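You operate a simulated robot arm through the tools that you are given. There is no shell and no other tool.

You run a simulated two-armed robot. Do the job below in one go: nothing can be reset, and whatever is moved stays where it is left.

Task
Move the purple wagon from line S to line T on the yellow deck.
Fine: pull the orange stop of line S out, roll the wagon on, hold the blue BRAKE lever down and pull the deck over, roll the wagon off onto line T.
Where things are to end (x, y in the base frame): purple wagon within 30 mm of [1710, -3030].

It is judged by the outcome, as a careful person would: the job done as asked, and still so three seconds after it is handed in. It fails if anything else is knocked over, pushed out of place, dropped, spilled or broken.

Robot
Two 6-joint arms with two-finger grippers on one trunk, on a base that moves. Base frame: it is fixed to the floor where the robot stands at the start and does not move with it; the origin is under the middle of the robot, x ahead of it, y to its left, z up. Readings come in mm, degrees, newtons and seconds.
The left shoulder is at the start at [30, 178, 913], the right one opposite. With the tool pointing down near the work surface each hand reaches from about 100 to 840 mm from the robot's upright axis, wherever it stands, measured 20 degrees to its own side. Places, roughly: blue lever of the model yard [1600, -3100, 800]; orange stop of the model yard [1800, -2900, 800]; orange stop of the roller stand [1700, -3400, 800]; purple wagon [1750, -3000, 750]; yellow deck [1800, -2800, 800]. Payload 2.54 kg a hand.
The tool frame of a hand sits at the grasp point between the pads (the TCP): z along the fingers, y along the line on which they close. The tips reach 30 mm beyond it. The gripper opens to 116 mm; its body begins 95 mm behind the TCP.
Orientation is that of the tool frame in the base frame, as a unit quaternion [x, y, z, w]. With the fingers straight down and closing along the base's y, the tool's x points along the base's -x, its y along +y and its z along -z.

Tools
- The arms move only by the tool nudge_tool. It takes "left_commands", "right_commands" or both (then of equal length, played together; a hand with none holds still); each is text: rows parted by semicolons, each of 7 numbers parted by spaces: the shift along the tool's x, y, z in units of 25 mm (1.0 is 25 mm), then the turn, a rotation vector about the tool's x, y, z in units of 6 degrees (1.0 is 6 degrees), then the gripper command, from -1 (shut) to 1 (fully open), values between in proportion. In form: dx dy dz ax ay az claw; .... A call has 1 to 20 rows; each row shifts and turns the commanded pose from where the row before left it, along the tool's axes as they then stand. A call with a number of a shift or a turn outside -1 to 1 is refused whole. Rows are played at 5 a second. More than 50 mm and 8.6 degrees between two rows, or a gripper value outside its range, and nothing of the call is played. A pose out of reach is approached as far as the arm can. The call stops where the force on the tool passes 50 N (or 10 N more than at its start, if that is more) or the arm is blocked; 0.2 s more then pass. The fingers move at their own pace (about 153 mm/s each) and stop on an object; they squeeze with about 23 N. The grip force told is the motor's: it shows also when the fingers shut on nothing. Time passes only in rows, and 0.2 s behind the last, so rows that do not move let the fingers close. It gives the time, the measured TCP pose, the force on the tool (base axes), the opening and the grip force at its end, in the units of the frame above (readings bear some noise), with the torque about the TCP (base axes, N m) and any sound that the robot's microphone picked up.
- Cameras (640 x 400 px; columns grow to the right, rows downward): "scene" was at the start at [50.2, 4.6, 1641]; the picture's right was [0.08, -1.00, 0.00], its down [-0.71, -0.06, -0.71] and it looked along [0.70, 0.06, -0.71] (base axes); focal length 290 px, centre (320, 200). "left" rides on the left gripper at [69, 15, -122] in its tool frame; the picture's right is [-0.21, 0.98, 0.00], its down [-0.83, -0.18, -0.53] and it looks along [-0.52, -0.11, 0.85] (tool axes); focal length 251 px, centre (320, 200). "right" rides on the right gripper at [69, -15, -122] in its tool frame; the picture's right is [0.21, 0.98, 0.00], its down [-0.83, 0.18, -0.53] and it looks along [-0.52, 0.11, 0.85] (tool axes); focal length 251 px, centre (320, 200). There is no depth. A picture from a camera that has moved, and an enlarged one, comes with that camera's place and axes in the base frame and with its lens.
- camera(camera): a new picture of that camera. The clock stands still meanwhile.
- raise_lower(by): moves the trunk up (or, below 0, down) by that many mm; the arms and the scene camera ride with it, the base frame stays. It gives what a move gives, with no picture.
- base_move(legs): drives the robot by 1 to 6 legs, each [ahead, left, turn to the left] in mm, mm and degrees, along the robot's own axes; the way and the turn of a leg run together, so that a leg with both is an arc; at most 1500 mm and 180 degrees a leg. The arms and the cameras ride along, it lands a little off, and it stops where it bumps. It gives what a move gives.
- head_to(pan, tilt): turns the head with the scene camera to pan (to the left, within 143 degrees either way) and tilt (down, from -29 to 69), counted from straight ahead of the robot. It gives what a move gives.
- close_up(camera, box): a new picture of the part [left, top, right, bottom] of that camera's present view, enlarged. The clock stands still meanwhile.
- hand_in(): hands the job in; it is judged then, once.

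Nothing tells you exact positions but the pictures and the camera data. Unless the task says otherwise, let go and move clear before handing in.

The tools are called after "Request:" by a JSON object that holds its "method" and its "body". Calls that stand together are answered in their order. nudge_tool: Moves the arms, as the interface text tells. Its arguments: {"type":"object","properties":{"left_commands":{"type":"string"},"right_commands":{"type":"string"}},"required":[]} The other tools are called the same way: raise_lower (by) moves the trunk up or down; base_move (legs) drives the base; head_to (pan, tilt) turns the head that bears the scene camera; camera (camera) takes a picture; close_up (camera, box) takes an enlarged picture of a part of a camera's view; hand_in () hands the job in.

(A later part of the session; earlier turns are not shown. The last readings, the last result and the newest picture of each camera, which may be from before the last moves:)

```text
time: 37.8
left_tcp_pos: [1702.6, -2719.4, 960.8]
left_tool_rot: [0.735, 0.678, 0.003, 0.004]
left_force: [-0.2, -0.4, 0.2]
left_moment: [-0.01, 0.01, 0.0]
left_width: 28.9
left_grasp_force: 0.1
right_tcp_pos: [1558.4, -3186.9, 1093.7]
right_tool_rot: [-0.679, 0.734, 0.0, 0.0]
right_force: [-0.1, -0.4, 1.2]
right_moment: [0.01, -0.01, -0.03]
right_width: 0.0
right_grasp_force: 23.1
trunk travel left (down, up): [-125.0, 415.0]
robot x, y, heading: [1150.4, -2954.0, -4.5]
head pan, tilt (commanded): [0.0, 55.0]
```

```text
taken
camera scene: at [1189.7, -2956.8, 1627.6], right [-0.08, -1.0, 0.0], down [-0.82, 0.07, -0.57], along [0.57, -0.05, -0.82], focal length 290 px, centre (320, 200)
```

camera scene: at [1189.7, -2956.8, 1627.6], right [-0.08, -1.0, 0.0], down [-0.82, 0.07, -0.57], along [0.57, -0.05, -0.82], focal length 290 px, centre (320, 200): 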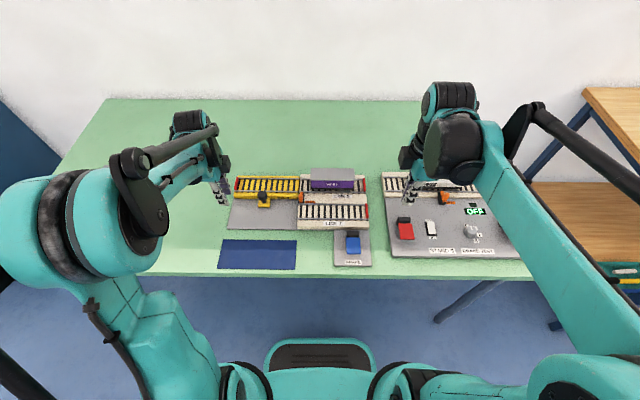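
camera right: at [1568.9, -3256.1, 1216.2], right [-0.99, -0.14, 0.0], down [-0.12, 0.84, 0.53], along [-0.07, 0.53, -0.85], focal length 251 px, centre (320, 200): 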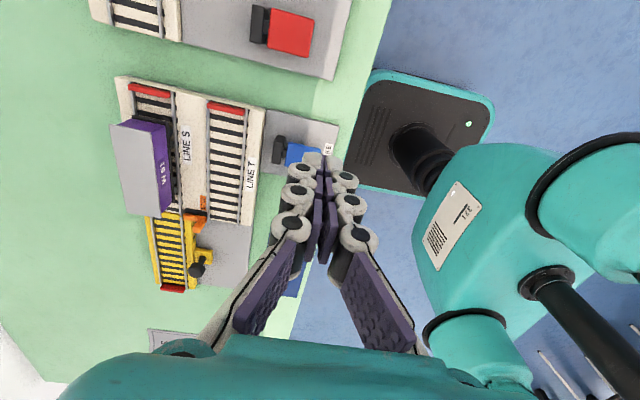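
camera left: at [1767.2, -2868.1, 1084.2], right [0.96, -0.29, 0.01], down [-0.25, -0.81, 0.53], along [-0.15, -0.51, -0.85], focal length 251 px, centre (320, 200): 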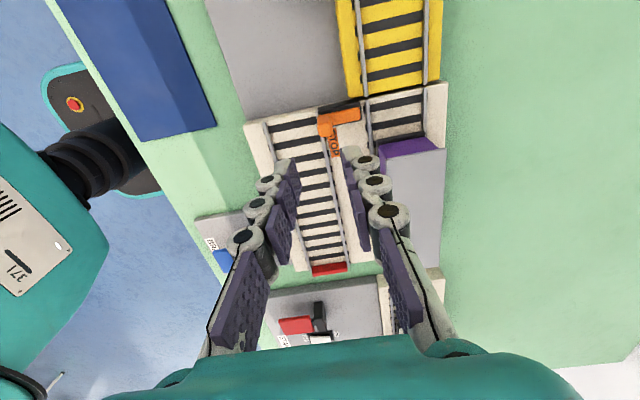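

The right hand is closed and turned. I move it above the gap behind the wagon's right end (about y -3145), staying high, and check.

Request:
{"method": "nudge_tool", "body": {"right_commands": "-0.195 -0.911 0.447 0 0 0 -1; -0.195 -0.911 0.447 0 0 0 -1; -0.195 -0.911 0.447 0 0 0 -1; -0.195 -0.911 0.447 0 0 0 -1; -0.195 -0.911 0.447 0 0 0 -1; -0.195 -0.911 0.447 0 0 0 -1; -0.195 -0.911 0.447 0 0 0 -1; -0.195 -0.911 0.447 0 0 0 -1; -0.195 -0.911 0.447 0 0 0 -1; -0.195 -0.911 0.447 0 0 0 -1; -0.195 -0.911 0.447 0 0 0 -1; -0.195 -0.911 0.447 0 0 0 -1"}}

Request:
{"method": "camera", "body": {"camera": "right"}}

Request:
{"method": "close_up", "body": {"camera": "right", "box": [240, 100, 400, 200]}}

Request:
{"method": "close_up", "body": {"camera": "scene", "box": [300, 130, 420, 205]}}

```text
time: 40.4
left_tcp_pos: [1703.1, -2721.3, 958.4]
left_tool_rot: [0.735, 0.678, 0.004, 0.004]
left_force: [-0.1, 0.7, -0.4]
left_moment: [-0.04, 0.03, 0.01]
left_width: 29.2
left_grasp_force: 0.0
right_tcp_pos: [1837.8, -3150.0, 957.8]
right_tool_rot: [-0.678, 0.735, 0.0, -0.001]
right_force: [0.9, -0.2, -0.8]
right_moment: [-0.02, -0.01, 0.01]
right_width: 0.0
right_grasp_force: 22.9
trunk travel left (down, up): [-125.0, 415.0]
robot x, y, heading: [1150.2, -2953.0, -4.7]
head pan, tilt (commanded): [0.0, 55.0]
```

```text
taken
camera right: at [1847.7, -3220.1, 1080.7], right [-0.99, -0.14, 0.0], down [-0.11, 0.84, 0.53], along [-0.07, 0.53, -0.85], focal length 251 px, centre (320, 200)
```

right: 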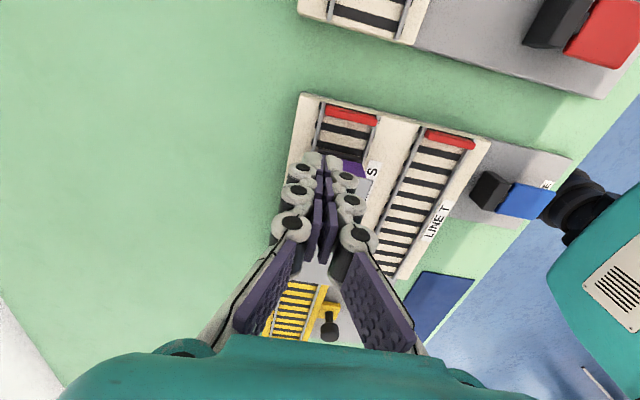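

```text
4.00 times, centred on (320, 150) of right
camera zoom: at [1847.7, -3220.1, 1080.7], right [-0.99, -0.14, 0.0], down [-0.11, 0.84, 0.53], along [-0.07, 0.53, -0.85], focal length 1006 px, centre (320, 400)
```

zoom: 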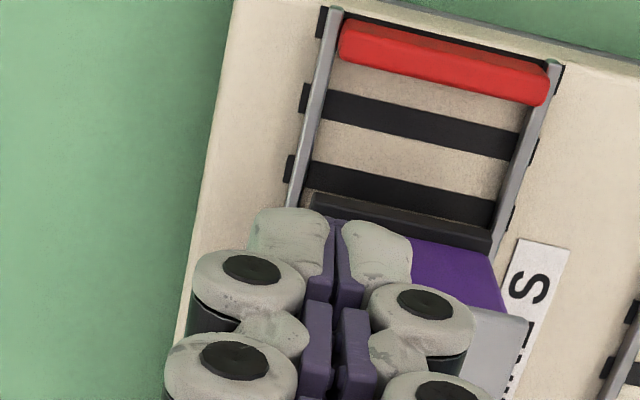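

```text
5.33 times, centred on (360, 168) of scene
camera zoom: at [1190.8, -2956.8, 1627.5], right [-0.08, -1.0, 0.0], down [-0.82, 0.07, -0.57], along [0.57, -0.05, -0.82], focal length 1544 px, centre (107, 373)
```

zoom: 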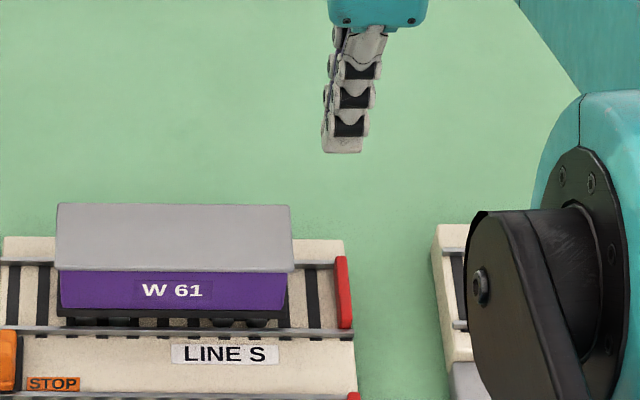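

From the right hand's own camera: line S's centre is at x≈1809 near y -3140, the wagon's right end is at y≈-3118 and the red buffer at y≈-3160, so there is a 40 mm gap for the closed fingers. I shift over the centre line and descend part way.

Request:
{"method": "nudge_tool", "body": {"right_commands": "-0.152 0.59 0 0 0 0 -1; -0.152 0.59 0 0 0 0 -1; 0 0 0.7 0 0 0 -1; 0 0 0.7 0 0 0 -1; 0 0 0.6 0 0 0 -1"}}

Request:
{"method": "close_up", "body": {"camera": "right", "box": [220, 80, 420, 205]}}

Request:
{"method": "close_up", "body": {"camera": "scene", "box": [300, 130, 420, 205]}}

```text
time: 41.6
left_tcp_pos: [1703.6, -2720.4, 959.7]
left_tool_rot: [0.735, 0.678, 0.004, 0.004]
left_force: [0.2, 0.5, -1.0]
left_moment: [0.0, 0.02, 0.03]
left_width: 29.1
left_grasp_force: 0.1
right_tcp_pos: [1807.7, -3141.4, 909.6]
right_tool_rot: [-0.678, 0.735, 0.001, 0.0]
right_force: [0.1, -0.5, 0.3]
right_moment: [0.0, -0.02, -0.01]
right_width: 0.0
right_grasp_force: 22.7
trunk travel left (down, up): [-125.0, 415.0]
robot x, y, heading: [1150.0, -2950.5, -4.7]
head pan, tilt (commanded): [0.0, 55.0]
```

```text
3.20 times, centred on (320, 142) of right
camera zoom: at [1817.9, -3210.4, 1031.1], right [-0.99, -0.14, 0.0], down [-0.11, 0.84, 0.53], along [-0.07, 0.53, -0.85], focal length 805 px, centre (320, 384)
```

zoom: 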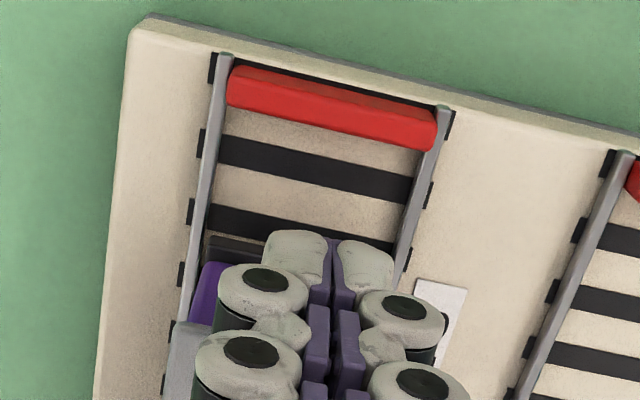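

```text
5.33 times, centred on (360, 168) of scene
camera zoom: at [1190.3, -2956.9, 1627.5], right [-0.08, -1.0, 0.0], down [-0.82, 0.07, -0.57], along [0.57, -0.05, -0.82], focal length 1544 px, centre (107, 373)
```

zoom: 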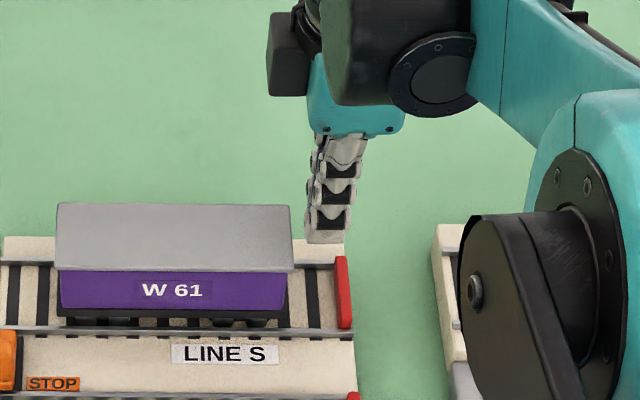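

The fingers line up with the gap behind the wagon. I go down to push height (tips at z≈832, above the buffer).

Request:
{"method": "nudge_tool", "body": {"right_commands": "0 0 0.65 0 0 0 -1; 0 0 0.65 0 0 0 -1; 0 0 0.6 0 0 0 -1"}}

Request:
{"method": "close_up", "body": {"camera": "right", "box": [220, 80, 420, 205]}}

Request:
{"method": "close_up", "body": {"camera": "scene", "box": [300, 130, 420, 205]}}

```text
time: 42.4
left_tcp_pos: [1703.2, -2720.7, 960.9]
left_tool_rot: [0.735, 0.678, 0.004, 0.004]
left_force: [-0.2, -0.5, -0.4]
left_moment: [0.02, 0.02, 0.03]
left_width: 29.0
left_grasp_force: 0.0
right_tcp_pos: [1807.5, -3140.4, 861.4]
right_tool_rot: [-0.678, 0.735, -0.001, -0.001]
right_force: [1.1, 0.4, -0.5]
right_moment: [-0.01, -0.02, 0.04]
right_width: 0.0
right_grasp_force: 22.7
trunk travel left (down, up): [-125.0, 415.0]
robot x, y, heading: [1144.8, -2955.1, -4.6]
head pan, tilt (commanded): [0.0, 55.0]
```

```text
3.20 times, centred on (320, 142) of right
camera zoom: at [1817.2, -3210.1, 983.7], right [-0.99, -0.14, 0.0], down [-0.11, 0.84, 0.53], along [-0.07, 0.53, -0.85], focal length 805 px, centre (320, 384)
```

zoom: 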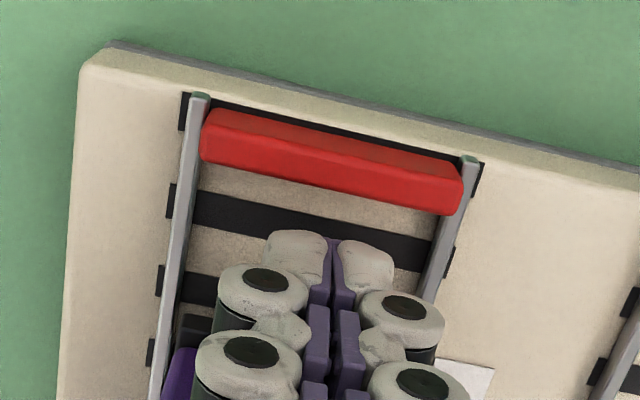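

```text
5.33 times, centred on (360, 168) of scene
camera zoom: at [1190.3, -2956.8, 1627.5], right [-0.08, -1.0, 0.0], down [-0.82, 0.07, -0.57], along [0.57, -0.05, -0.82], focal length 1544 px, centre (107, 373)
```

zoom: 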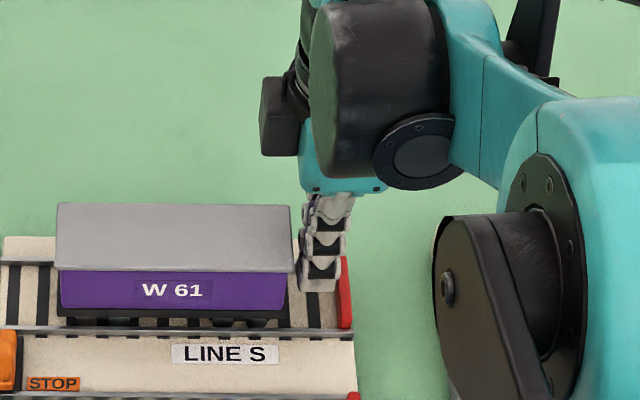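

Well placed. I push the wagon slowly along the line toward the deck, 25 mm/s, in a first stretch of 100 mm.

Request:
{"method": "nudge_tool", "body": {"right_commands": "-0.2 0 0 0 0 0 -1; -0.2 0 0 0 0 0 -1; -0.2 0 0 0 0 0 -1; -0.2 0 0 0 0 0 -1; -0.2 0 0 0 0 0 -1; -0.2 0 0 0 0 0 -1; -0.2 0 0 0 0 0 -1; -0.2 0 0 0 0 0 -1; -0.2 0 0 0 0 0 -1; -0.2 0 0 0 0 0 -1; -0.2 0 0 0 0 0 -1; -0.2 0 0 0 0 0 -1; -0.2 0 0 0 0 0 -1; -0.2 0 0 0 0 0 -1; -0.2 0 0 0 0 0 -1; -0.2 0 0 0 0 0 -1; -0.2 0 0 0 0 0 -1; -0.2 0 0 0 0 0 -1; -0.2 0 0 0 0 0 -1; -0.2 0 0 0 0 0 -1"}}

Request:
{"method": "camera", "body": {"camera": "scene"}}

Request:
{"method": "close_up", "body": {"camera": "scene", "box": [240, 130, 400, 230]}}

Request:
{"method": "camera", "body": {"camera": "right"}}

```text
time: 46.6
left_tcp_pos: [1703.6, -2721.8, 960.8]
left_tool_rot: [0.735, 0.678, 0.005, 0.004]
left_force: [0.8, 1.3, -0.8]
left_moment: [0.0, -0.01, -0.02]
left_width: 29.2
left_grasp_force: 0.0
right_tcp_pos: [1815.6, -3041.5, 863.1]
right_tool_rot: [-0.678, 0.735, 0.0, 0.0]
right_force: [0.3, -0.1, 0.5]
right_moment: [0.01, -0.01, 0.04]
right_width: 0.0
right_grasp_force: 23.1
trunk travel left (down, up): [-125.0, 415.0]
robot x, y, heading: [1153.4, -2953.8, -4.4]
head pan, tilt (commanded): [0.0, 55.0]
```

```text
taken
camera scene: at [1189.8, -2956.6, 1627.6], right [-0.08, -1.0, 0.0], down [-0.82, 0.07, -0.57], along [0.57, -0.05, -0.82], focal length 290 px, centre (320, 200)
```

scene: 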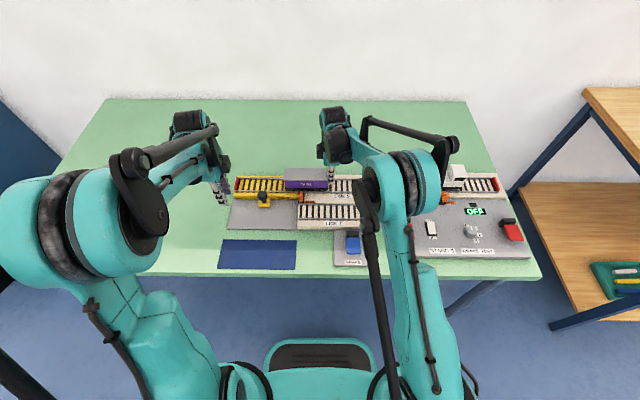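

```text
4.00 times, centred on (320, 180) of scene
camera zoom: at [1189.8, -2956.6, 1627.6], right [-0.08, -1.0, 0.0], down [-0.82, 0.07, -0.57], along [0.57, -0.05, -0.82], focal length 1158 px, centre (320, 280)
```

zoom: 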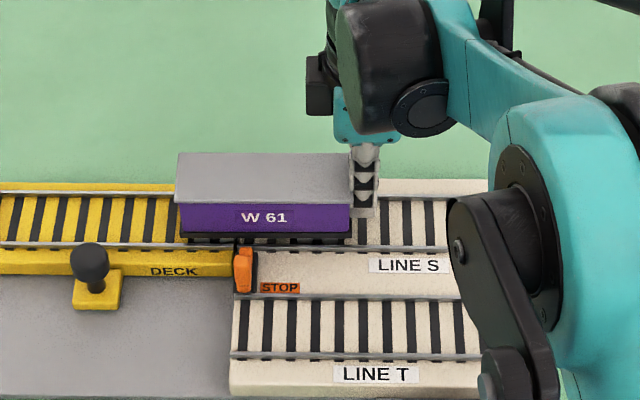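

```text
taken
camera right: at [1825.7, -3110.6, 984.8], right [-0.99, -0.13, 0.0], down [-0.11, 0.84, 0.53], along [-0.07, 0.53, -0.85], focal length 251 px, centre (320, 200)
```

right: 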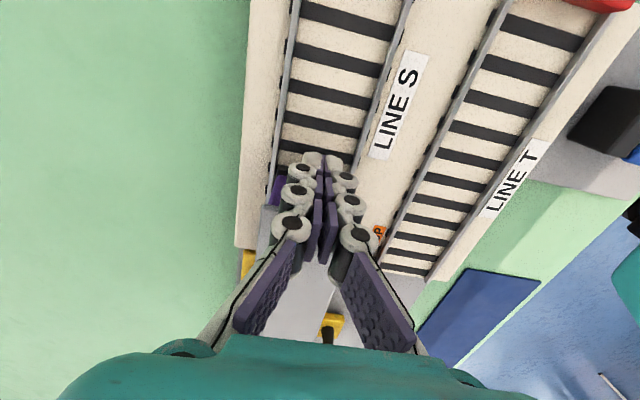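

The wagon rolls freely past the withdrawn stop and is half on the deck. I keep pushing until its right end is well inside the deck (y≈-2905).

Request:
{"method": "nudge_tool", "body": {"right_commands": "-0.2 0 0 0 0 0 -1; -0.2 0 0 0 0 0 -1; -0.2 0 0 0 0 0 -1; -0.2 0 0 0 0 0 -1; -0.2 0 0 0 0 0 -1; -0.2 0 0 0 0 0 -1; -0.2 0 0 0 0 0 -1; -0.2 0 0 0 0 0 -1; -0.2 0 0 0 0 0 -1; -0.2 0 0 0 0 0 -1; -0.2 0 0 0 0 0 -1; -0.2 0 0 0 0 0 -1; -0.2 0 0 0 0 0 -1; -0.2 0 0 0 0 0 -1; -0.2 0 0 0 0 0 -1; -0.2 0 0 0 0 0 -1; -0.2 0 0 0 0 0 -1; -0.2 0 0 0 0 0 -1; -0.2 0 0 0 0 0 -1; -0.2 0 0 0 0 0 -1"}}

Request:
{"method": "close_up", "body": {"camera": "scene", "box": [220, 130, 380, 230]}}

Request:
{"method": "camera", "body": {"camera": "right"}}

```text
time: 50.8
left_tcp_pos: [1703.1, -2718.9, 960.0]
left_tool_rot: [0.735, 0.678, 0.004, 0.004]
left_force: [-0.9, 0.0, -0.1]
left_moment: [0.0, -0.01, 0.01]
left_width: 29.2
left_grasp_force: 0.1
right_tcp_pos: [1823.2, -2942.4, 862.3]
right_tool_rot: [-0.678, 0.735, 0.0, 0.0]
right_force: [0.0, 0.5, -0.7]
right_moment: [0.02, 0.01, -0.01]
right_width: 0.0
right_grasp_force: 23.0
trunk travel left (down, up): [-125.0, 415.0]
robot x, y, heading: [1145.9, -2951.4, -4.5]
head pan, tilt (commanded): [0.0, 55.0]
```

```text
4.00 times, centred on (300, 180) of scene
camera zoom: at [1189.8, -2956.6, 1627.6], right [-0.08, -1.0, 0.0], down [-0.82, 0.07, -0.57], along [0.57, -0.05, -0.82], focal length 1158 px, centre (400, 280)
```

zoom: 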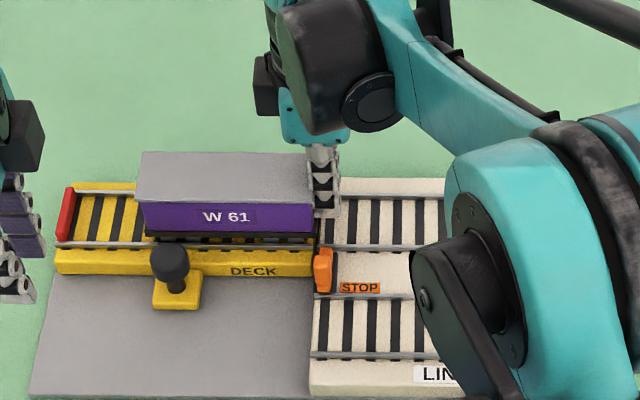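

```text
taken
camera right: at [1833.3, -3011.2, 984.7], right [-0.99, -0.14, 0.0], down [-0.11, 0.84, 0.53], along [-0.07, 0.53, -0.85], focal length 251 px, centre (320, 200)
```

right: 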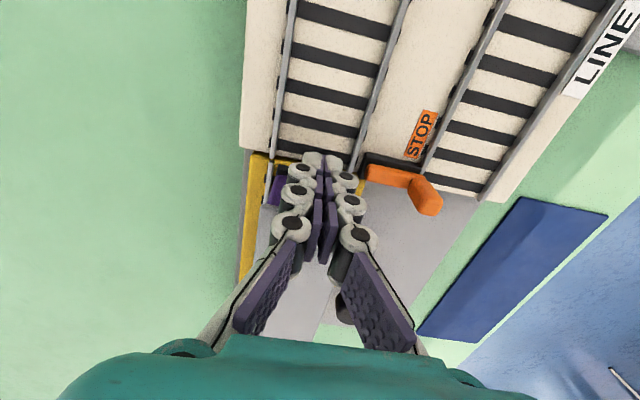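

The wagon is just on the deck; there are about 60 mm left before the deck's red buffer. I push 30 mm more to centre it.

Request:
{"method": "nudge_tool", "body": {"right_commands": "-0.2 0 0 0 0 0 -1; -0.2 0 0 0 0 0 -1; -0.2 0 0 0 0 0 -1; -0.2 0 0 0 0 0 -1; -0.2 0 0 0 0 0 -1; -0.15 0 0 0 0 0 -1; -0.1 0 0 0 0 0 -1; 0 0 0 0 0 0 -1"}}

Request:
{"method": "close_up", "body": {"camera": "scene", "box": [220, 130, 380, 230]}}

```text
time: 52.6
left_tcp_pos: [1702.8, -2719.5, 960.6]
left_tool_rot: [0.735, 0.678, 0.004, 0.004]
left_force: [0.2, -0.1, -0.8]
left_moment: [-0.01, -0.01, 0.03]
left_width: 29.0
left_grasp_force: 0.0
right_tcp_pos: [1826.4, -2910.5, 862.1]
right_tool_rot: [-0.678, 0.735, 0.0, 0.0]
right_force: [-0.2, -0.3, 0.3]
right_moment: [-0.02, 0.01, -0.01]
right_width: 0.0
right_grasp_force: 23.1
trunk travel left (down, up): [-125.0, 415.0]
robot x, y, heading: [1149.3, -2951.4, -4.5]
head pan, tilt (commanded): [0.0, 55.0]
```

```text
4.00 times, centred on (300, 180) of scene
camera zoom: at [1189.8, -2956.7, 1627.6], right [-0.08, -1.0, 0.0], down [-0.82, 0.07, -0.57], along [0.57, -0.05, -0.82], focal length 1158 px, centre (400, 280)
```

zoom: 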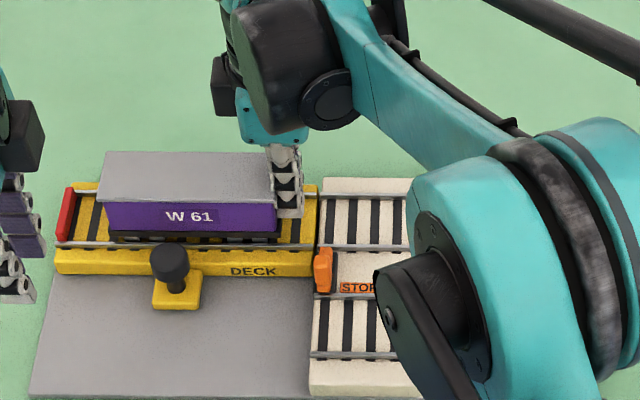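

The wagon sits mid-deck with margin at both ends. I back the right hand off, lift it clear and carry it to above the blue BRAKE lever.

Request:
{"method": "nudge_tool", "body": {"right_commands": "0.3 0 0 0 0 0 -1; 0.4 0 0 0 0 0 -1; 0 0 -0.8 0 0 0 -1; 0 0 -1 0 0 0 -1; 0 0 -1 0 0 0 -1; 0 0 -1 0 0 0 -1; 0.618 0.82 0 0 0 0 -1; 0.618 0.82 0 0 0 0 -1; 0.618 0.82 0 0 0 0 -1; 0.618 0.82 0 0 0 0 -1; 0.618 0.82 0 0 0 0 -1; 0.618 0.82 0 0 0 0 -1; 0.618 0.82 0 0 0 0 -1; 0.618 0.82 0 0 0 0 -1; 0.618 0.82 0 0 0 0 -1; 0.618 0.82 0 0 0 0 -1; 0.618 0.82 0 0 0 0 -1; 0.618 0.82 0 0 0 0 -1"}}

Request:
{"method": "camera", "body": {"camera": "right"}}

Request:
{"method": "camera", "body": {"camera": "scene"}}

```text
time: 56.4
left_tcp_pos: [1702.5, -2720.8, 961.9]
left_tool_rot: [0.734, 0.679, 0.005, 0.005]
left_force: [0.0, -0.1, 0.1]
left_moment: [-0.03, 0.01, 0.02]
left_width: 28.9
left_grasp_force: 0.0
right_tcp_pos: [1563.2, -3092.4, 959.4]
right_tool_rot: [-0.679, 0.734, -0.001, 0.0]
right_force: [0.0, -0.7, 0.7]
right_moment: [-0.01, -0.01, 0.01]
right_width: 0.1
right_grasp_force: 23.0
trunk travel left (down, up): [-125.0, 415.0]
robot x, y, heading: [1153.4, -2952.4, -4.7]
head pan, tilt (commanded): [0.0, 55.0]
```

```text
taken
camera right: at [1572.9, -3162.0, 1080.5], right [-0.99, -0.14, 0.0], down [-0.11, 0.84, 0.53], along [-0.07, 0.53, -0.85], focal length 251 px, centre (320, 200)
```

right: 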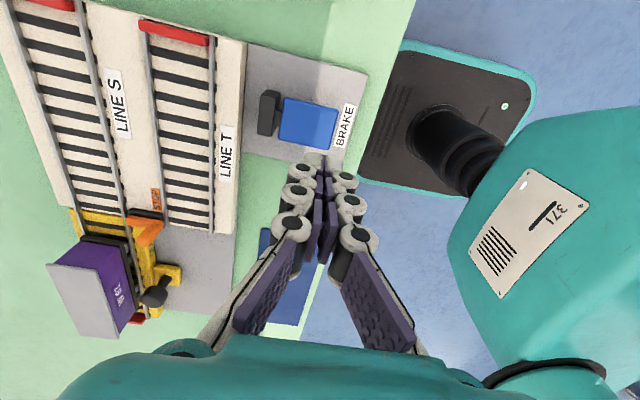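

```text
taken
camera scene: at [1188.8, -2957.0, 1627.6], right [-0.08, -1.0, 0.0], down [-0.82, 0.07, -0.57], along [0.57, -0.05, -0.82], focal length 290 px, centre (320, 200)
```

scene: 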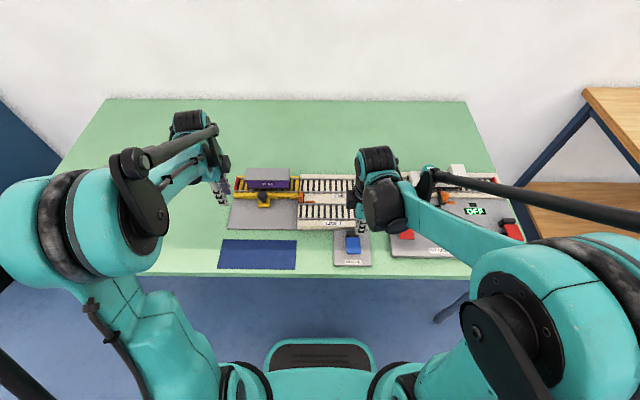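

The hand is near the lever. I enlarge the lever from the right camera to place the press.

Request:
{"method": "close_up", "body": {"camera": "right", "box": [230, 70, 390, 170]}}

Request:
{"method": "close_up", "body": {"camera": "scene", "box": [310, 200, 406, 270]}}

```text
4.00 times, centred on (310, 120) of right
camera zoom: at [1572.9, -3162.0, 1080.5], right [-0.99, -0.14, 0.0], down [-0.11, 0.84, 0.53], along [-0.07, 0.53, -0.85], focal length 1006 px, centre (360, 520)
```

zoom: 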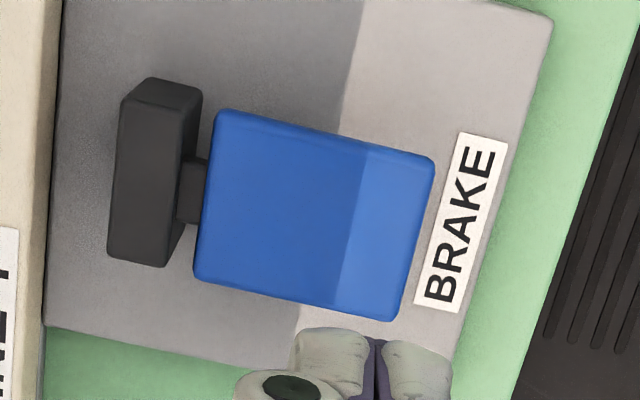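

```text
5.71 times, centred on (358, 235) of scene
camera zoom: at [1188.8, -2957.0, 1627.6], right [-0.08, -1.0, 0.0], down [-0.82, 0.07, -0.57], along [0.57, -0.05, -0.82], focal length 1655 px, centre (103, 0)
```

zoom: 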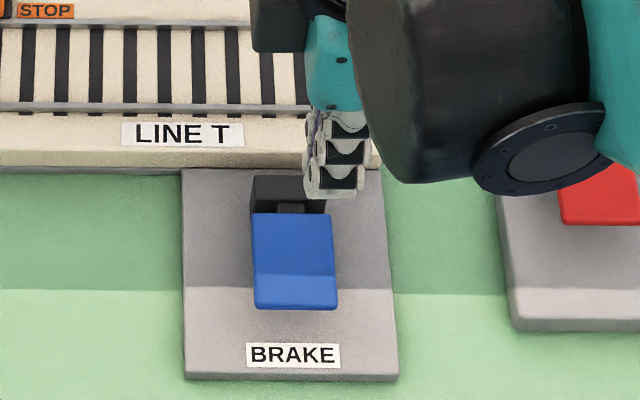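

The lever pad spans x 1548–1603, y -3089±22, hinged at its far end; the right hand is already over its near half. Before pressing, I turn the left hand back so its fingers close along y, opening them for the deck's knob.

Request:
{"method": "nudge_tool", "body": {"left_commands": "0 0 0 0.135 0 0 0.1; 0 0 0 0 0 -1 0.1; 0 0 0 0 0 -1 0.1; 0 0 0 0 0 -1 0.1; 0 0 0 0 0 -1 0.1; 0 0 0 0 0 -1 0.1; 0 0 0 0 0 -1 0.1; 0 0 0 0 0 -1 0.1; 0 0 0 0 0 -1 0.1; 0 0 0 0 0 -1 0.1; 0 0 0 0 0 -1 0.1; 0 0 0 0 0 -1 0.1; 0 0 0 0 0 -1 0.1; 0 0 0 0 0 -1 0.1; 0 0 0 0 0 -1 0.1; 0 0 0 0 0 -1 0.1"}}

Request:
{"method": "camera", "body": {"camera": "left"}}

```text
time: 59.8
left_tcp_pos: [1703.2, -2719.8, 961.6]
left_tool_rot: [0.038, 0.999, 0.0, -0.001]
left_force: [0.6, -0.6, 0.5]
left_moment: [0.0, 0.02, 0.0]
left_width: 63.6
left_grasp_force: 0.1
right_tcp_pos: [1564.8, -3092.6, 958.0]
right_tool_rot: [-0.678, 0.735, 0.0, 0.0]
right_force: [-0.1, 0.4, 0.7]
right_moment: [0.02, 0.0, -0.03]
right_width: 0.0
right_grasp_force: 23.3
trunk travel left (down, up): [-125.0, 415.0]
robot x, y, heading: [1148.9, -2955.8, -4.3]
head pan, tilt (commanded): [0.0, 55.0]
```

```text
taken
camera left: at [1636.3, -2698.5, 1083.5], right [0.29, 0.96, 0.0], down [0.81, -0.24, 0.53], along [0.51, -0.15, -0.85], focal length 251 px, centre (320, 200)
```

left: 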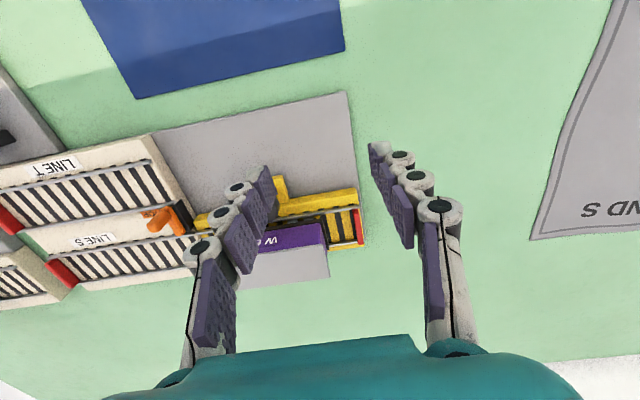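

The left hand is ready. I bring it in front of and above the deck's knob to see the knob between the fingers.

Request:
{"method": "nudge_tool", "body": {"left_commands": "-0.437 -0.86 0.1 0 0 0 0.1; -0.437 -0.86 0.1 0 0 0 0.1; -0.437 -0.86 0.1 0 0 0 0.1; -0.437 -0.86 0.1 0 0 0 0.1"}}

Request:
{"method": "camera", "body": {"camera": "left"}}

Request:
{"method": "close_up", "body": {"camera": "left", "box": [240, 120, 400, 220]}}

```text
time: 60.8
left_tcp_pos: [1738.7, -2809.8, 952.8]
left_tool_rot: [0.039, 0.999, 0.0, -0.002]
left_force: [0.1, 0.2, -0.8]
left_moment: [-0.01, 0.0, -0.01]
left_width: 63.6
left_grasp_force: 0.0
right_tcp_pos: [1564.0, -3093.0, 957.7]
right_tool_rot: [-0.678, 0.735, 0.0, -0.001]
right_force: [-0.8, 0.1, -0.2]
right_moment: [0.03, 0.01, 0.03]
right_width: 0.0
right_grasp_force: 22.7
trunk travel left (down, up): [-125.0, 415.0]
robot x, y, heading: [1149.7, -2947.1, -4.8]
head pan, tilt (commanded): [0.0, 55.0]
```

```text
taken
camera left: at [1672.9, -2788.8, 1073.7], right [0.29, 0.96, 0.0], down [0.81, -0.25, 0.53], along [0.51, -0.16, -0.85], focal length 251 px, centre (320, 200)
```

left: 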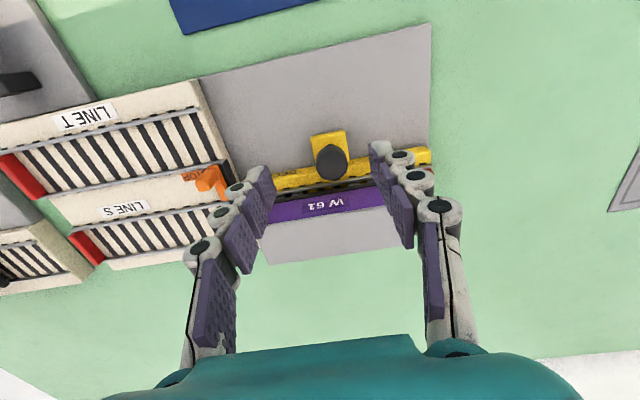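

```text
4.00 times, centred on (320, 170) of left
camera zoom: at [1672.9, -2788.8, 1073.7], right [0.29, 0.96, 0.0], down [0.81, -0.25, 0.53], along [0.51, -0.16, -0.85], focal length 1006 px, centre (320, 320)
```

zoom: 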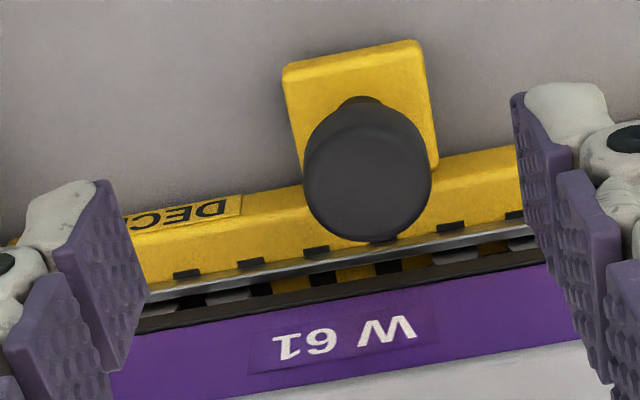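

The knob is a ball about 33 mm across, centred near [1777, -2807, 833], clear of the wagon's side (x≈1809). I move over it and go part way down, then check.

Request:
{"method": "nudge_tool", "body": {"left_commands": "-0.72 0.112 0 0 0 0 0.1; -0.72 0.112 0 0 0 0 0.1; 0 0 0.9 0 0 0 0.1; 0 0 0.9 0 0 0 0.1; 0 0 0.9 0 0 0 0.1"}}

Request:
{"method": "close_up", "body": {"camera": "left", "box": [220, 60, 420, 185]}}

Request:
{"method": "close_up", "body": {"camera": "scene", "box": [220, 150, 316, 210]}}

```text
time: 62.0
left_tcp_pos: [1774.3, -2804.7, 883.2]
left_tool_rot: [0.038, 0.999, 0.001, -0.002]
left_force: [-0.1, -0.7, -0.4]
left_moment: [-0.01, 0.0, 0.05]
left_width: 63.8
left_grasp_force: 0.1
right_tcp_pos: [1564.1, -3092.7, 956.9]
right_tool_rot: [-0.678, 0.735, 0.001, 0.0]
right_force: [0.9, -0.3, -0.7]
right_moment: [0.01, -0.04, -0.01]
right_width: 0.0
right_grasp_force: 23.1
trunk travel left (down, up): [-125.0, 415.0]
robot x, y, heading: [1148.1, -2951.8, -4.5]
head pan, tilt (commanded): [0.0, 55.0]
```

```text
3.20 times, centred on (320, 122) of left
camera zoom: at [1708.2, -2784.6, 1004.6], right [0.29, 0.96, 0.0], down [0.81, -0.25, 0.53], along [0.51, -0.16, -0.85], focal length 805 px, centre (320, 448)
```

zoom: 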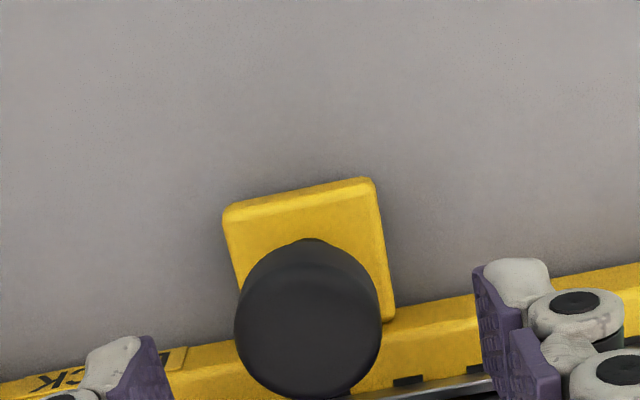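

```text
6.67 times, centred on (268, 180) of scene
camera zoom: at [1190.3, -2956.7, 1627.5], right [-0.08, -1.0, 0.0], down [-0.82, 0.07, -0.57], along [0.57, -0.05, -0.82], focal length 1931 px, centre (667, 333)
```

zoom: 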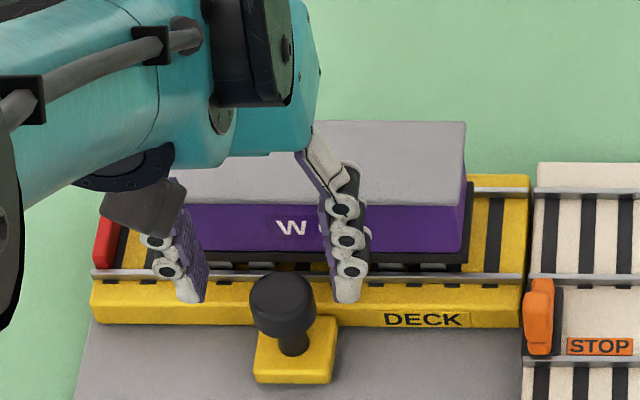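

The knob lies centred between the fingers. I go down to its mid height and close on it.

Request:
{"method": "nudge_tool", "body": {"left_commands": "-0.08 -0.1 0.5 0 0 0 0.1; 0 0 0.5 0 0 0 0.1; 0 0 0.5 0 0 0 0.1; 0 0 0 0 0 0 -0.1; 0 0 0 0 0 0 -0.4; 0 0 0 0 0 0 -0.7; 0 0 0 0 0 0 -1; 0 0 0 0 0 0 -1"}}

Request:
{"method": "close_up", "body": {"camera": "left", "box": [220, 60, 420, 185]}}

Request:
{"method": "close_up", "body": {"camera": "scene", "box": [220, 150, 316, 210]}}

```text
time: 63.8
left_tcp_pos: [1775.3, -2808.7, 845.9]
left_tool_rot: [0.039, 0.999, 0.0, -0.001]
left_force: [1.1, 4.7, 1.8]
left_moment: [0.11, 0.31, 0.04]
left_width: 30.1
left_grasp_force: 45.3
right_tcp_pos: [1563.9, -3091.9, 959.2]
right_tool_rot: [-0.678, 0.735, -0.001, 0.0]
right_force: [0.8, 0.4, -0.2]
right_moment: [0.01, 0.01, -0.02]
right_width: 0.0
right_grasp_force: 22.5
trunk travel left (down, up): [-125.0, 415.0]
robot x, y, heading: [1149.5, -2951.7, -4.9]
head pan, tilt (commanded): [0.0, 55.0]
```

```text
3.20 times, centred on (320, 122) of left
camera zoom: at [1710.1, -2787.5, 967.2], right [0.29, 0.96, 0.0], down [0.81, -0.25, 0.53], along [0.51, -0.16, -0.85], focal length 805 px, centre (320, 448)
```

zoom: 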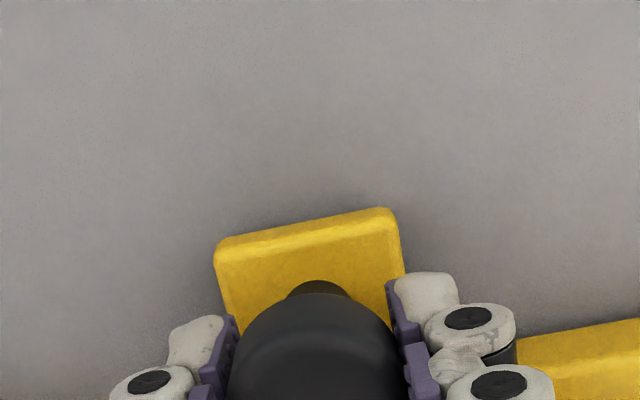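

```text
6.67 times, centred on (268, 180) of scene
camera zoom: at [1189.7, -2956.1, 1627.6], right [-0.08, -1.0, 0.0], down [-0.82, 0.07, -0.57], along [0.57, -0.05, -0.82], focal length 1931 px, centre (667, 333)
```

zoom: 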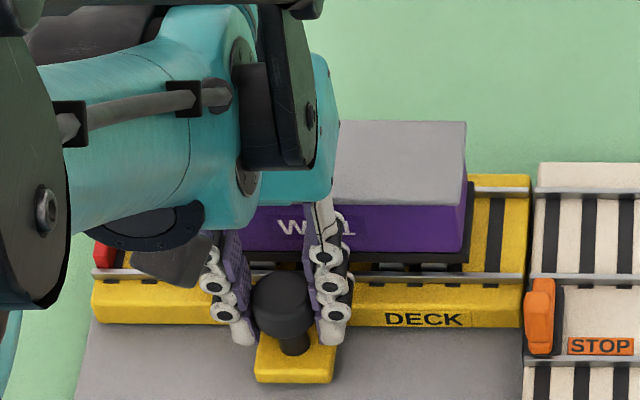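

The deck's knob is held. Now the right hand goes down toward the lever, stopping just above it to check.

Request:
{"method": "nudge_tool", "body": {"right_commands": "0 0 0.8 0 0 0 -1; 0 0 0.8 0 0 0 -1; 0 0 0.8 0 0 0 -1; 0 0 0.8 0 0 0 -1"}}

Request:
{"method": "close_up", "body": {"camera": "right", "box": [240, 60, 400, 170]}}

Request:
{"method": "close_up", "body": {"camera": "scene", "box": [310, 200, 406, 270]}}

```text
time: 64.8
left_tcp_pos: [1775.0, -2808.3, 845.4]
left_tool_rot: [0.039, 0.999, -0.001, -0.001]
left_force: [0.5, 6.3, 1.8]
left_moment: [0.13, 0.35, -0.01]
left_width: 29.9
left_grasp_force: 45.2
right_tcp_pos: [1563.6, -3091.8, 878.4]
right_tool_rot: [-0.679, 0.735, 0.001, 0.0]
right_force: [0.5, -0.5, 0.1]
right_moment: [0.01, 0.0, 0.01]
right_width: 0.3
right_grasp_force: 22.7
trunk travel left (down, up): [-125.0, 415.0]
robot x, y, heading: [1146.9, -2949.4, -4.5]
head pan, tilt (commanded): [0.0, 55.0]
```

```text
3.64 times, centred on (320, 115) of right
camera zoom: at [1573.5, -3160.9, 999.0], right [-0.99, -0.14, 0.0], down [-0.11, 0.84, 0.53], along [-0.07, 0.53, -0.85], focal length 914 px, centre (320, 509)
```

zoom: 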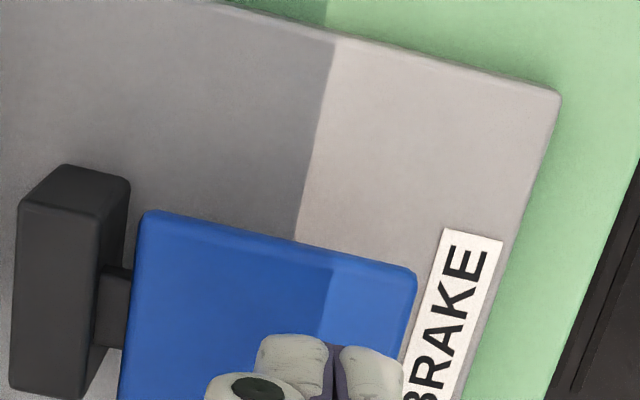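

```text
5.71 times, centred on (358, 235) of scene
camera zoom: at [1189.8, -2955.9, 1627.6], right [-0.08, -1.0, 0.0], down [-0.82, 0.07, -0.57], along [0.57, -0.05, -0.82], focal length 1655 px, centre (103, 0)
```

zoom: 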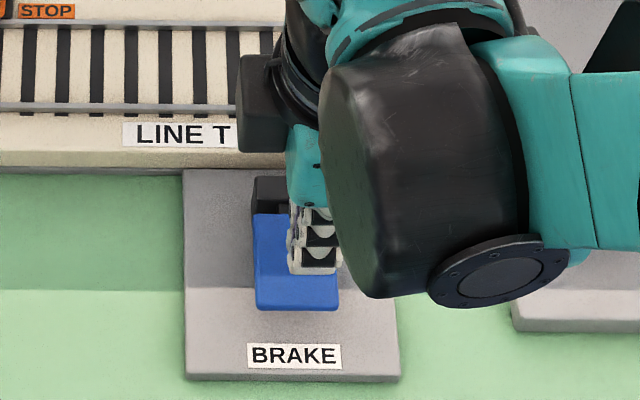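

The fingertips are above the pad, a little right of its middle. I shift 8 mm left and go down gently until they touch.

Request:
{"method": "nudge_tool", "body": {"right_commands": "-0.32 0 0 0 0 0 -1; 0 0 0.25 0 0 0 -1; 0 0 0.25 0 0 0 -1; 0 0 0.25 0 0 0 -1; 0 0 0.2 0 0 0 -1; 0 0 0.2 0 0 0 -1"}}

Request:
{"method": "close_up", "body": {"camera": "scene", "box": [310, 200, 406, 270]}}

Request:
{"method": "close_up", "body": {"camera": "right", "box": [240, 60, 400, 170]}}

```text
time: 66.2
left_tcp_pos: [1776.4, -2808.9, 845.0]
left_tool_rot: [0.04, 0.999, -0.001, -0.001]
left_force: [0.9, 8.1, 0.4]
left_moment: [0.14, 0.24, 0.04]
left_width: 29.8
left_grasp_force: 44.9
right_tcp_pos: [1566.2, -3084.6, 850.0]
right_tool_rot: [-0.678, 0.735, 0.0, 0.0]
right_force: [-0.8, 0.4, 1.3]
right_moment: [0.01, -0.02, 0.01]
right_width: 0.2
right_grasp_force: 28.7
trunk travel left (down, up): [-125.0, 415.0]
robot x, y, heading: [1150.9, -2951.1, -4.7]
head pan, tilt (commanded): [0.0, 55.0]
```

```text
5.71 times, centred on (358, 235) of scene
camera zoom: at [1189.6, -2955.6, 1627.6], right [-0.08, -1.0, 0.0], down [-0.82, 0.07, -0.57], along [0.57, -0.05, -0.82], focal length 1655 px, centre (103, 0)
```

zoom: 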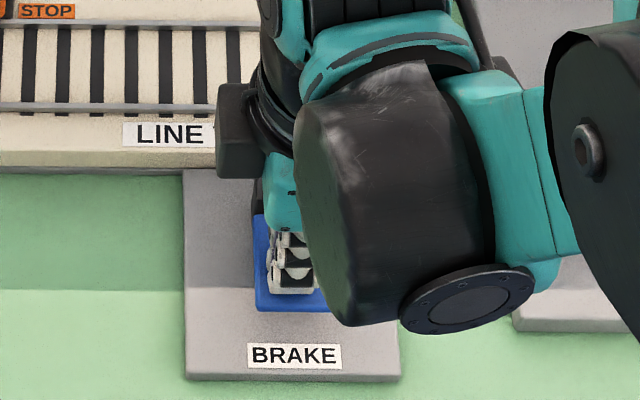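

```text
3.64 times, centred on (320, 115) of right
camera zoom: at [1575.8, -3153.0, 972.1], right [-0.99, -0.14, 0.0], down [-0.11, 0.84, 0.53], along [-0.07, 0.53, -0.85], focal length 914 px, centre (320, 509)
```

zoom: 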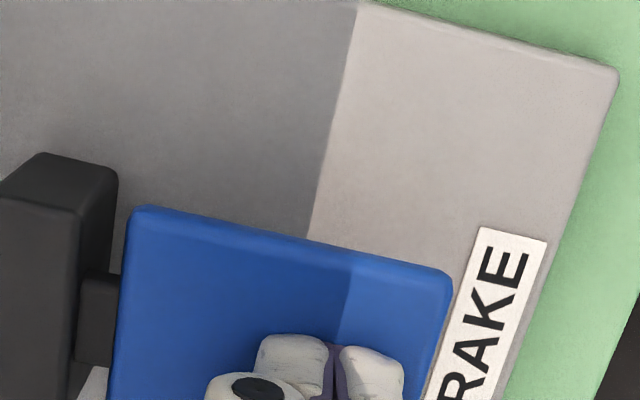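

The tips are just touching the pad at z≈820. I press it down in small steps, watching the force and listening.

Request:
{"method": "nudge_tool", "body": {"right_commands": "0 0 0.15 0 0 0 -1; 0 0 0.15 0 0 0 -1; 0 0 0.15 0 0 0 -1; 0 0 0.15 0 0 0 -1"}}

Request:
{"method": "close_up", "body": {"camera": "right", "box": [240, 60, 400, 170]}}

```text
time: 67.2
left_tcp_pos: [1775.5, -2809.1, 844.9]
left_tool_rot: [0.04, 0.999, -0.001, 0.0]
left_force: [3.2, 1.3, -6.9]
left_moment: [0.23, 0.69, 0.03]
left_width: 30.2
left_grasp_force: 44.8
right_tcp_pos: [1565.6, -3085.1, 838.0]
right_tool_rot: [-0.678, 0.735, -0.002, 0.001]
right_force: [0.3, 2.4, 36.6]
right_moment: [0.0, -0.31, -0.02]
right_width: 0.1
right_grasp_force: 28.2
trunk travel left (down, up): [-125.0, 415.0]
robot x, y, heading: [1148.9, -2950.8, -4.8]
head pan, tilt (commanded): [0.0, 55.0]
stopped in row 4 (right hand): the force on the tool passed its limit at 62 N (the readings are from after the stop); the commanded pose is now the measured one
```

```text
3.64 times, centred on (320, 115) of right
camera zoom: at [1575.0, -3153.1, 960.3], right [-0.99, -0.13, 0.0], down [-0.12, 0.84, 0.53], along [-0.07, 0.53, -0.85], focal length 914 px, centre (320, 509)
```

zoom: 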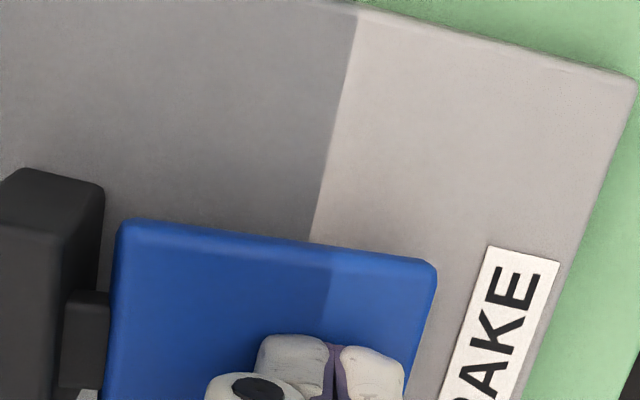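

The lever is fully down (12 mm, firm end) and held at about 37 N. Keeping it there, I pull the deck toward me slowly with the left hand.

Request:
{"method": "nudge_tool", "body": {"left_commands": "0.1 0 0 0 0 0 -1; 0.15 0 0 0 0 0 -1; 0.2 0 0 0 0 0 -1; 0.2 0 0 0 0 0 -1; 0.2 0 0 0 0 0 -1; 0.15 0 0 0 0 0 -1"}}

Request:
{"method": "close_up", "body": {"camera": "scene", "box": [220, 140, 380, 240]}}

```text
time: 68.1
left_tcp_pos: [1761.7, -2807.6, 845.9]
left_tool_rot: [0.039, 0.999, 0.0, 0.001]
left_force: [0.1, 1.2, -4.7]
left_moment: [0.2, 0.15, 0.02]
left_width: 30.1
left_grasp_force: 45.1
right_tcp_pos: [1564.3, -3084.4, 837.2]
right_tool_rot: [-0.677, 0.736, -0.003, 0.002]
right_force: [-1.5, 0.9, 34.5]
right_moment: [0.01, -0.22, -0.01]
right_width: 0.0
right_grasp_force: 28.4
trunk travel left (down, up): [-125.0, 415.0]
robot x, y, heading: [1151.4, -2950.9, -4.8]
head pan, tilt (commanded): [0.0, 55.0]
stopped in row 4 (right hand): the force on the tool passed its limit at 51 N (the readings are from after the stop); the commanded pose is now the measured one
```

```text
4.00 times, centred on (300, 190) of scene
camera zoom: at [1187.4, -2955.6, 1627.6], right [-0.08, -1.0, 0.0], down [-0.82, 0.07, -0.57], along [0.57, -0.05, -0.82], focal length 1158 px, centre (400, 240)
```

zoom: 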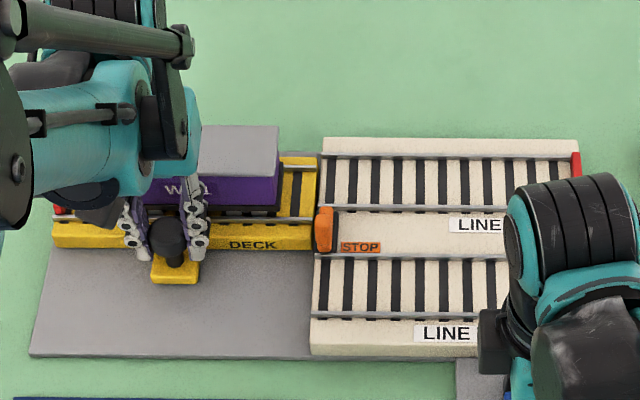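

The deck has started moving over; the right hand's press flickered past its 50 N limit, so the pull paused. I ease the press by about 1 mm and see whether the lever stays down.

Request:
{"method": "nudge_tool", "body": {"right_commands": "0 0 -0.04 0 0 0 -1; 0 0 0 0 0 0 -1"}}

Request:
{"method": "close_up", "body": {"camera": "right", "box": [240, 60, 400, 170]}}

```text
time: 68.7
left_tcp_pos: [1761.1, -2806.4, 845.1]
left_tool_rot: [0.039, 0.999, -0.001, -0.001]
left_force: [0.0, 3.1, 3.7]
left_moment: [0.05, 0.17, 0.02]
left_width: 30.3
left_grasp_force: 44.5
right_tcp_pos: [1563.4, -3083.7, 839.0]
right_tool_rot: [-0.679, 0.735, -0.001, 0.0]
right_force: [-8.6, 3.9, 10.6]
right_moment: [0.14, 0.16, 0.06]
right_width: 0.0
right_grasp_force: 28.3
trunk travel left (down, up): [-125.0, 415.0]
robot x, y, heading: [1151.9, -2948.1, -4.4]
head pan, tilt (commanded): [0.0, 55.0]
```

```text
3.64 times, centred on (320, 115) of right
camera zoom: at [1574.7, -3153.3, 960.7], right [-0.99, -0.13, 0.0], down [-0.11, 0.84, 0.53], along [-0.07, 0.53, -0.85], focal length 914 px, centre (320, 509)
```

zoom: 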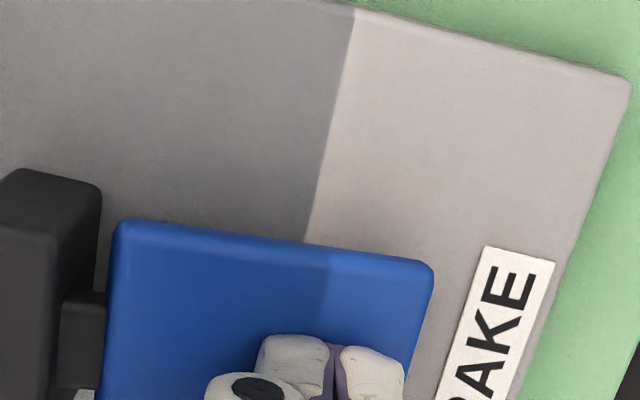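

The lever stays down with a lighter push. I add a slight press and continue pulling the deck, both hands playing together.

Request:
{"method": "nudge_tool", "body": {"left_commands": "0 0 0 0 0 0 -1; 0.1 0 0 0 0 0 -1; 0.15 0 0 0 0 0 -1; 0.15 0 0 0 0 0 -1; 0.15 0 0 0 0 0 -1; 0.15 0 0 0 0 0 -1; 0.15 0 0 0 0 0 -1; 0.15 0 0 0 0 0 -1; 0.15 0 0 0 0 0 -1; 0.15 0 0 0 0 0 -1; 0.1 0 0 0 0 0 -1", "right_commands": "0 0 0.02 0 0 0 -1; 0 0 0 0 0 0 -1; 0 0 0 0 0 0 -1; 0 0 0 0 0 0 -1; 0 0 0 0 0 0 -1; 0 0 0 0 0 0 -1; 0 0 0 0 0 0 -1; 0 0 0 0 0 0 -1; 0 0 0 0 0 0 -1; 0 0 0 0 0 0 -1; 0 0 0 0 0 0 -1"}}

Request:
{"method": "close_up", "body": {"camera": "scene", "box": [220, 140, 380, 240]}}

```text
time: 71.1
left_tcp_pos: [1725.0, -2803.2, 845.8]
left_tool_rot: [0.04, 0.999, 0.0, 0.0]
left_force: [2.9, 13.8, -5.7]
left_moment: [0.08, -0.59, 0.0]
left_width: 30.0
left_grasp_force: 45.1
right_tcp_pos: [1565.6, -3084.6, 838.8]
right_tool_rot: [-0.678, 0.735, -0.003, 0.0]
right_force: [-7.7, -3.2, 25.0]
right_moment: [-0.1, 0.01, -0.03]
right_width: 0.2
right_grasp_force: 28.3
trunk travel left (down, up): [-125.0, 415.0]
robot x, y, heading: [1152.7, -2952.6, -4.7]
head pan, tilt (commanded): [0.0, 55.0]
```

```text
4.00 times, centred on (300, 190) of scene
camera zoom: at [1187.8, -2954.9, 1627.7], right [-0.08, -1.0, 0.0], down [-0.82, 0.07, -0.57], along [0.57, -0.05, -0.82], focal length 1158 px, centre (400, 240)
```

zoom: 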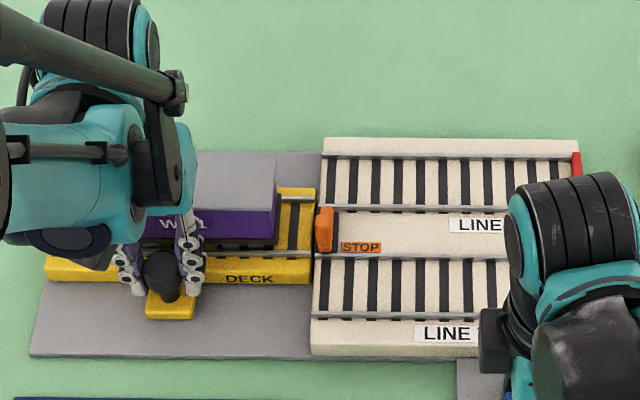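

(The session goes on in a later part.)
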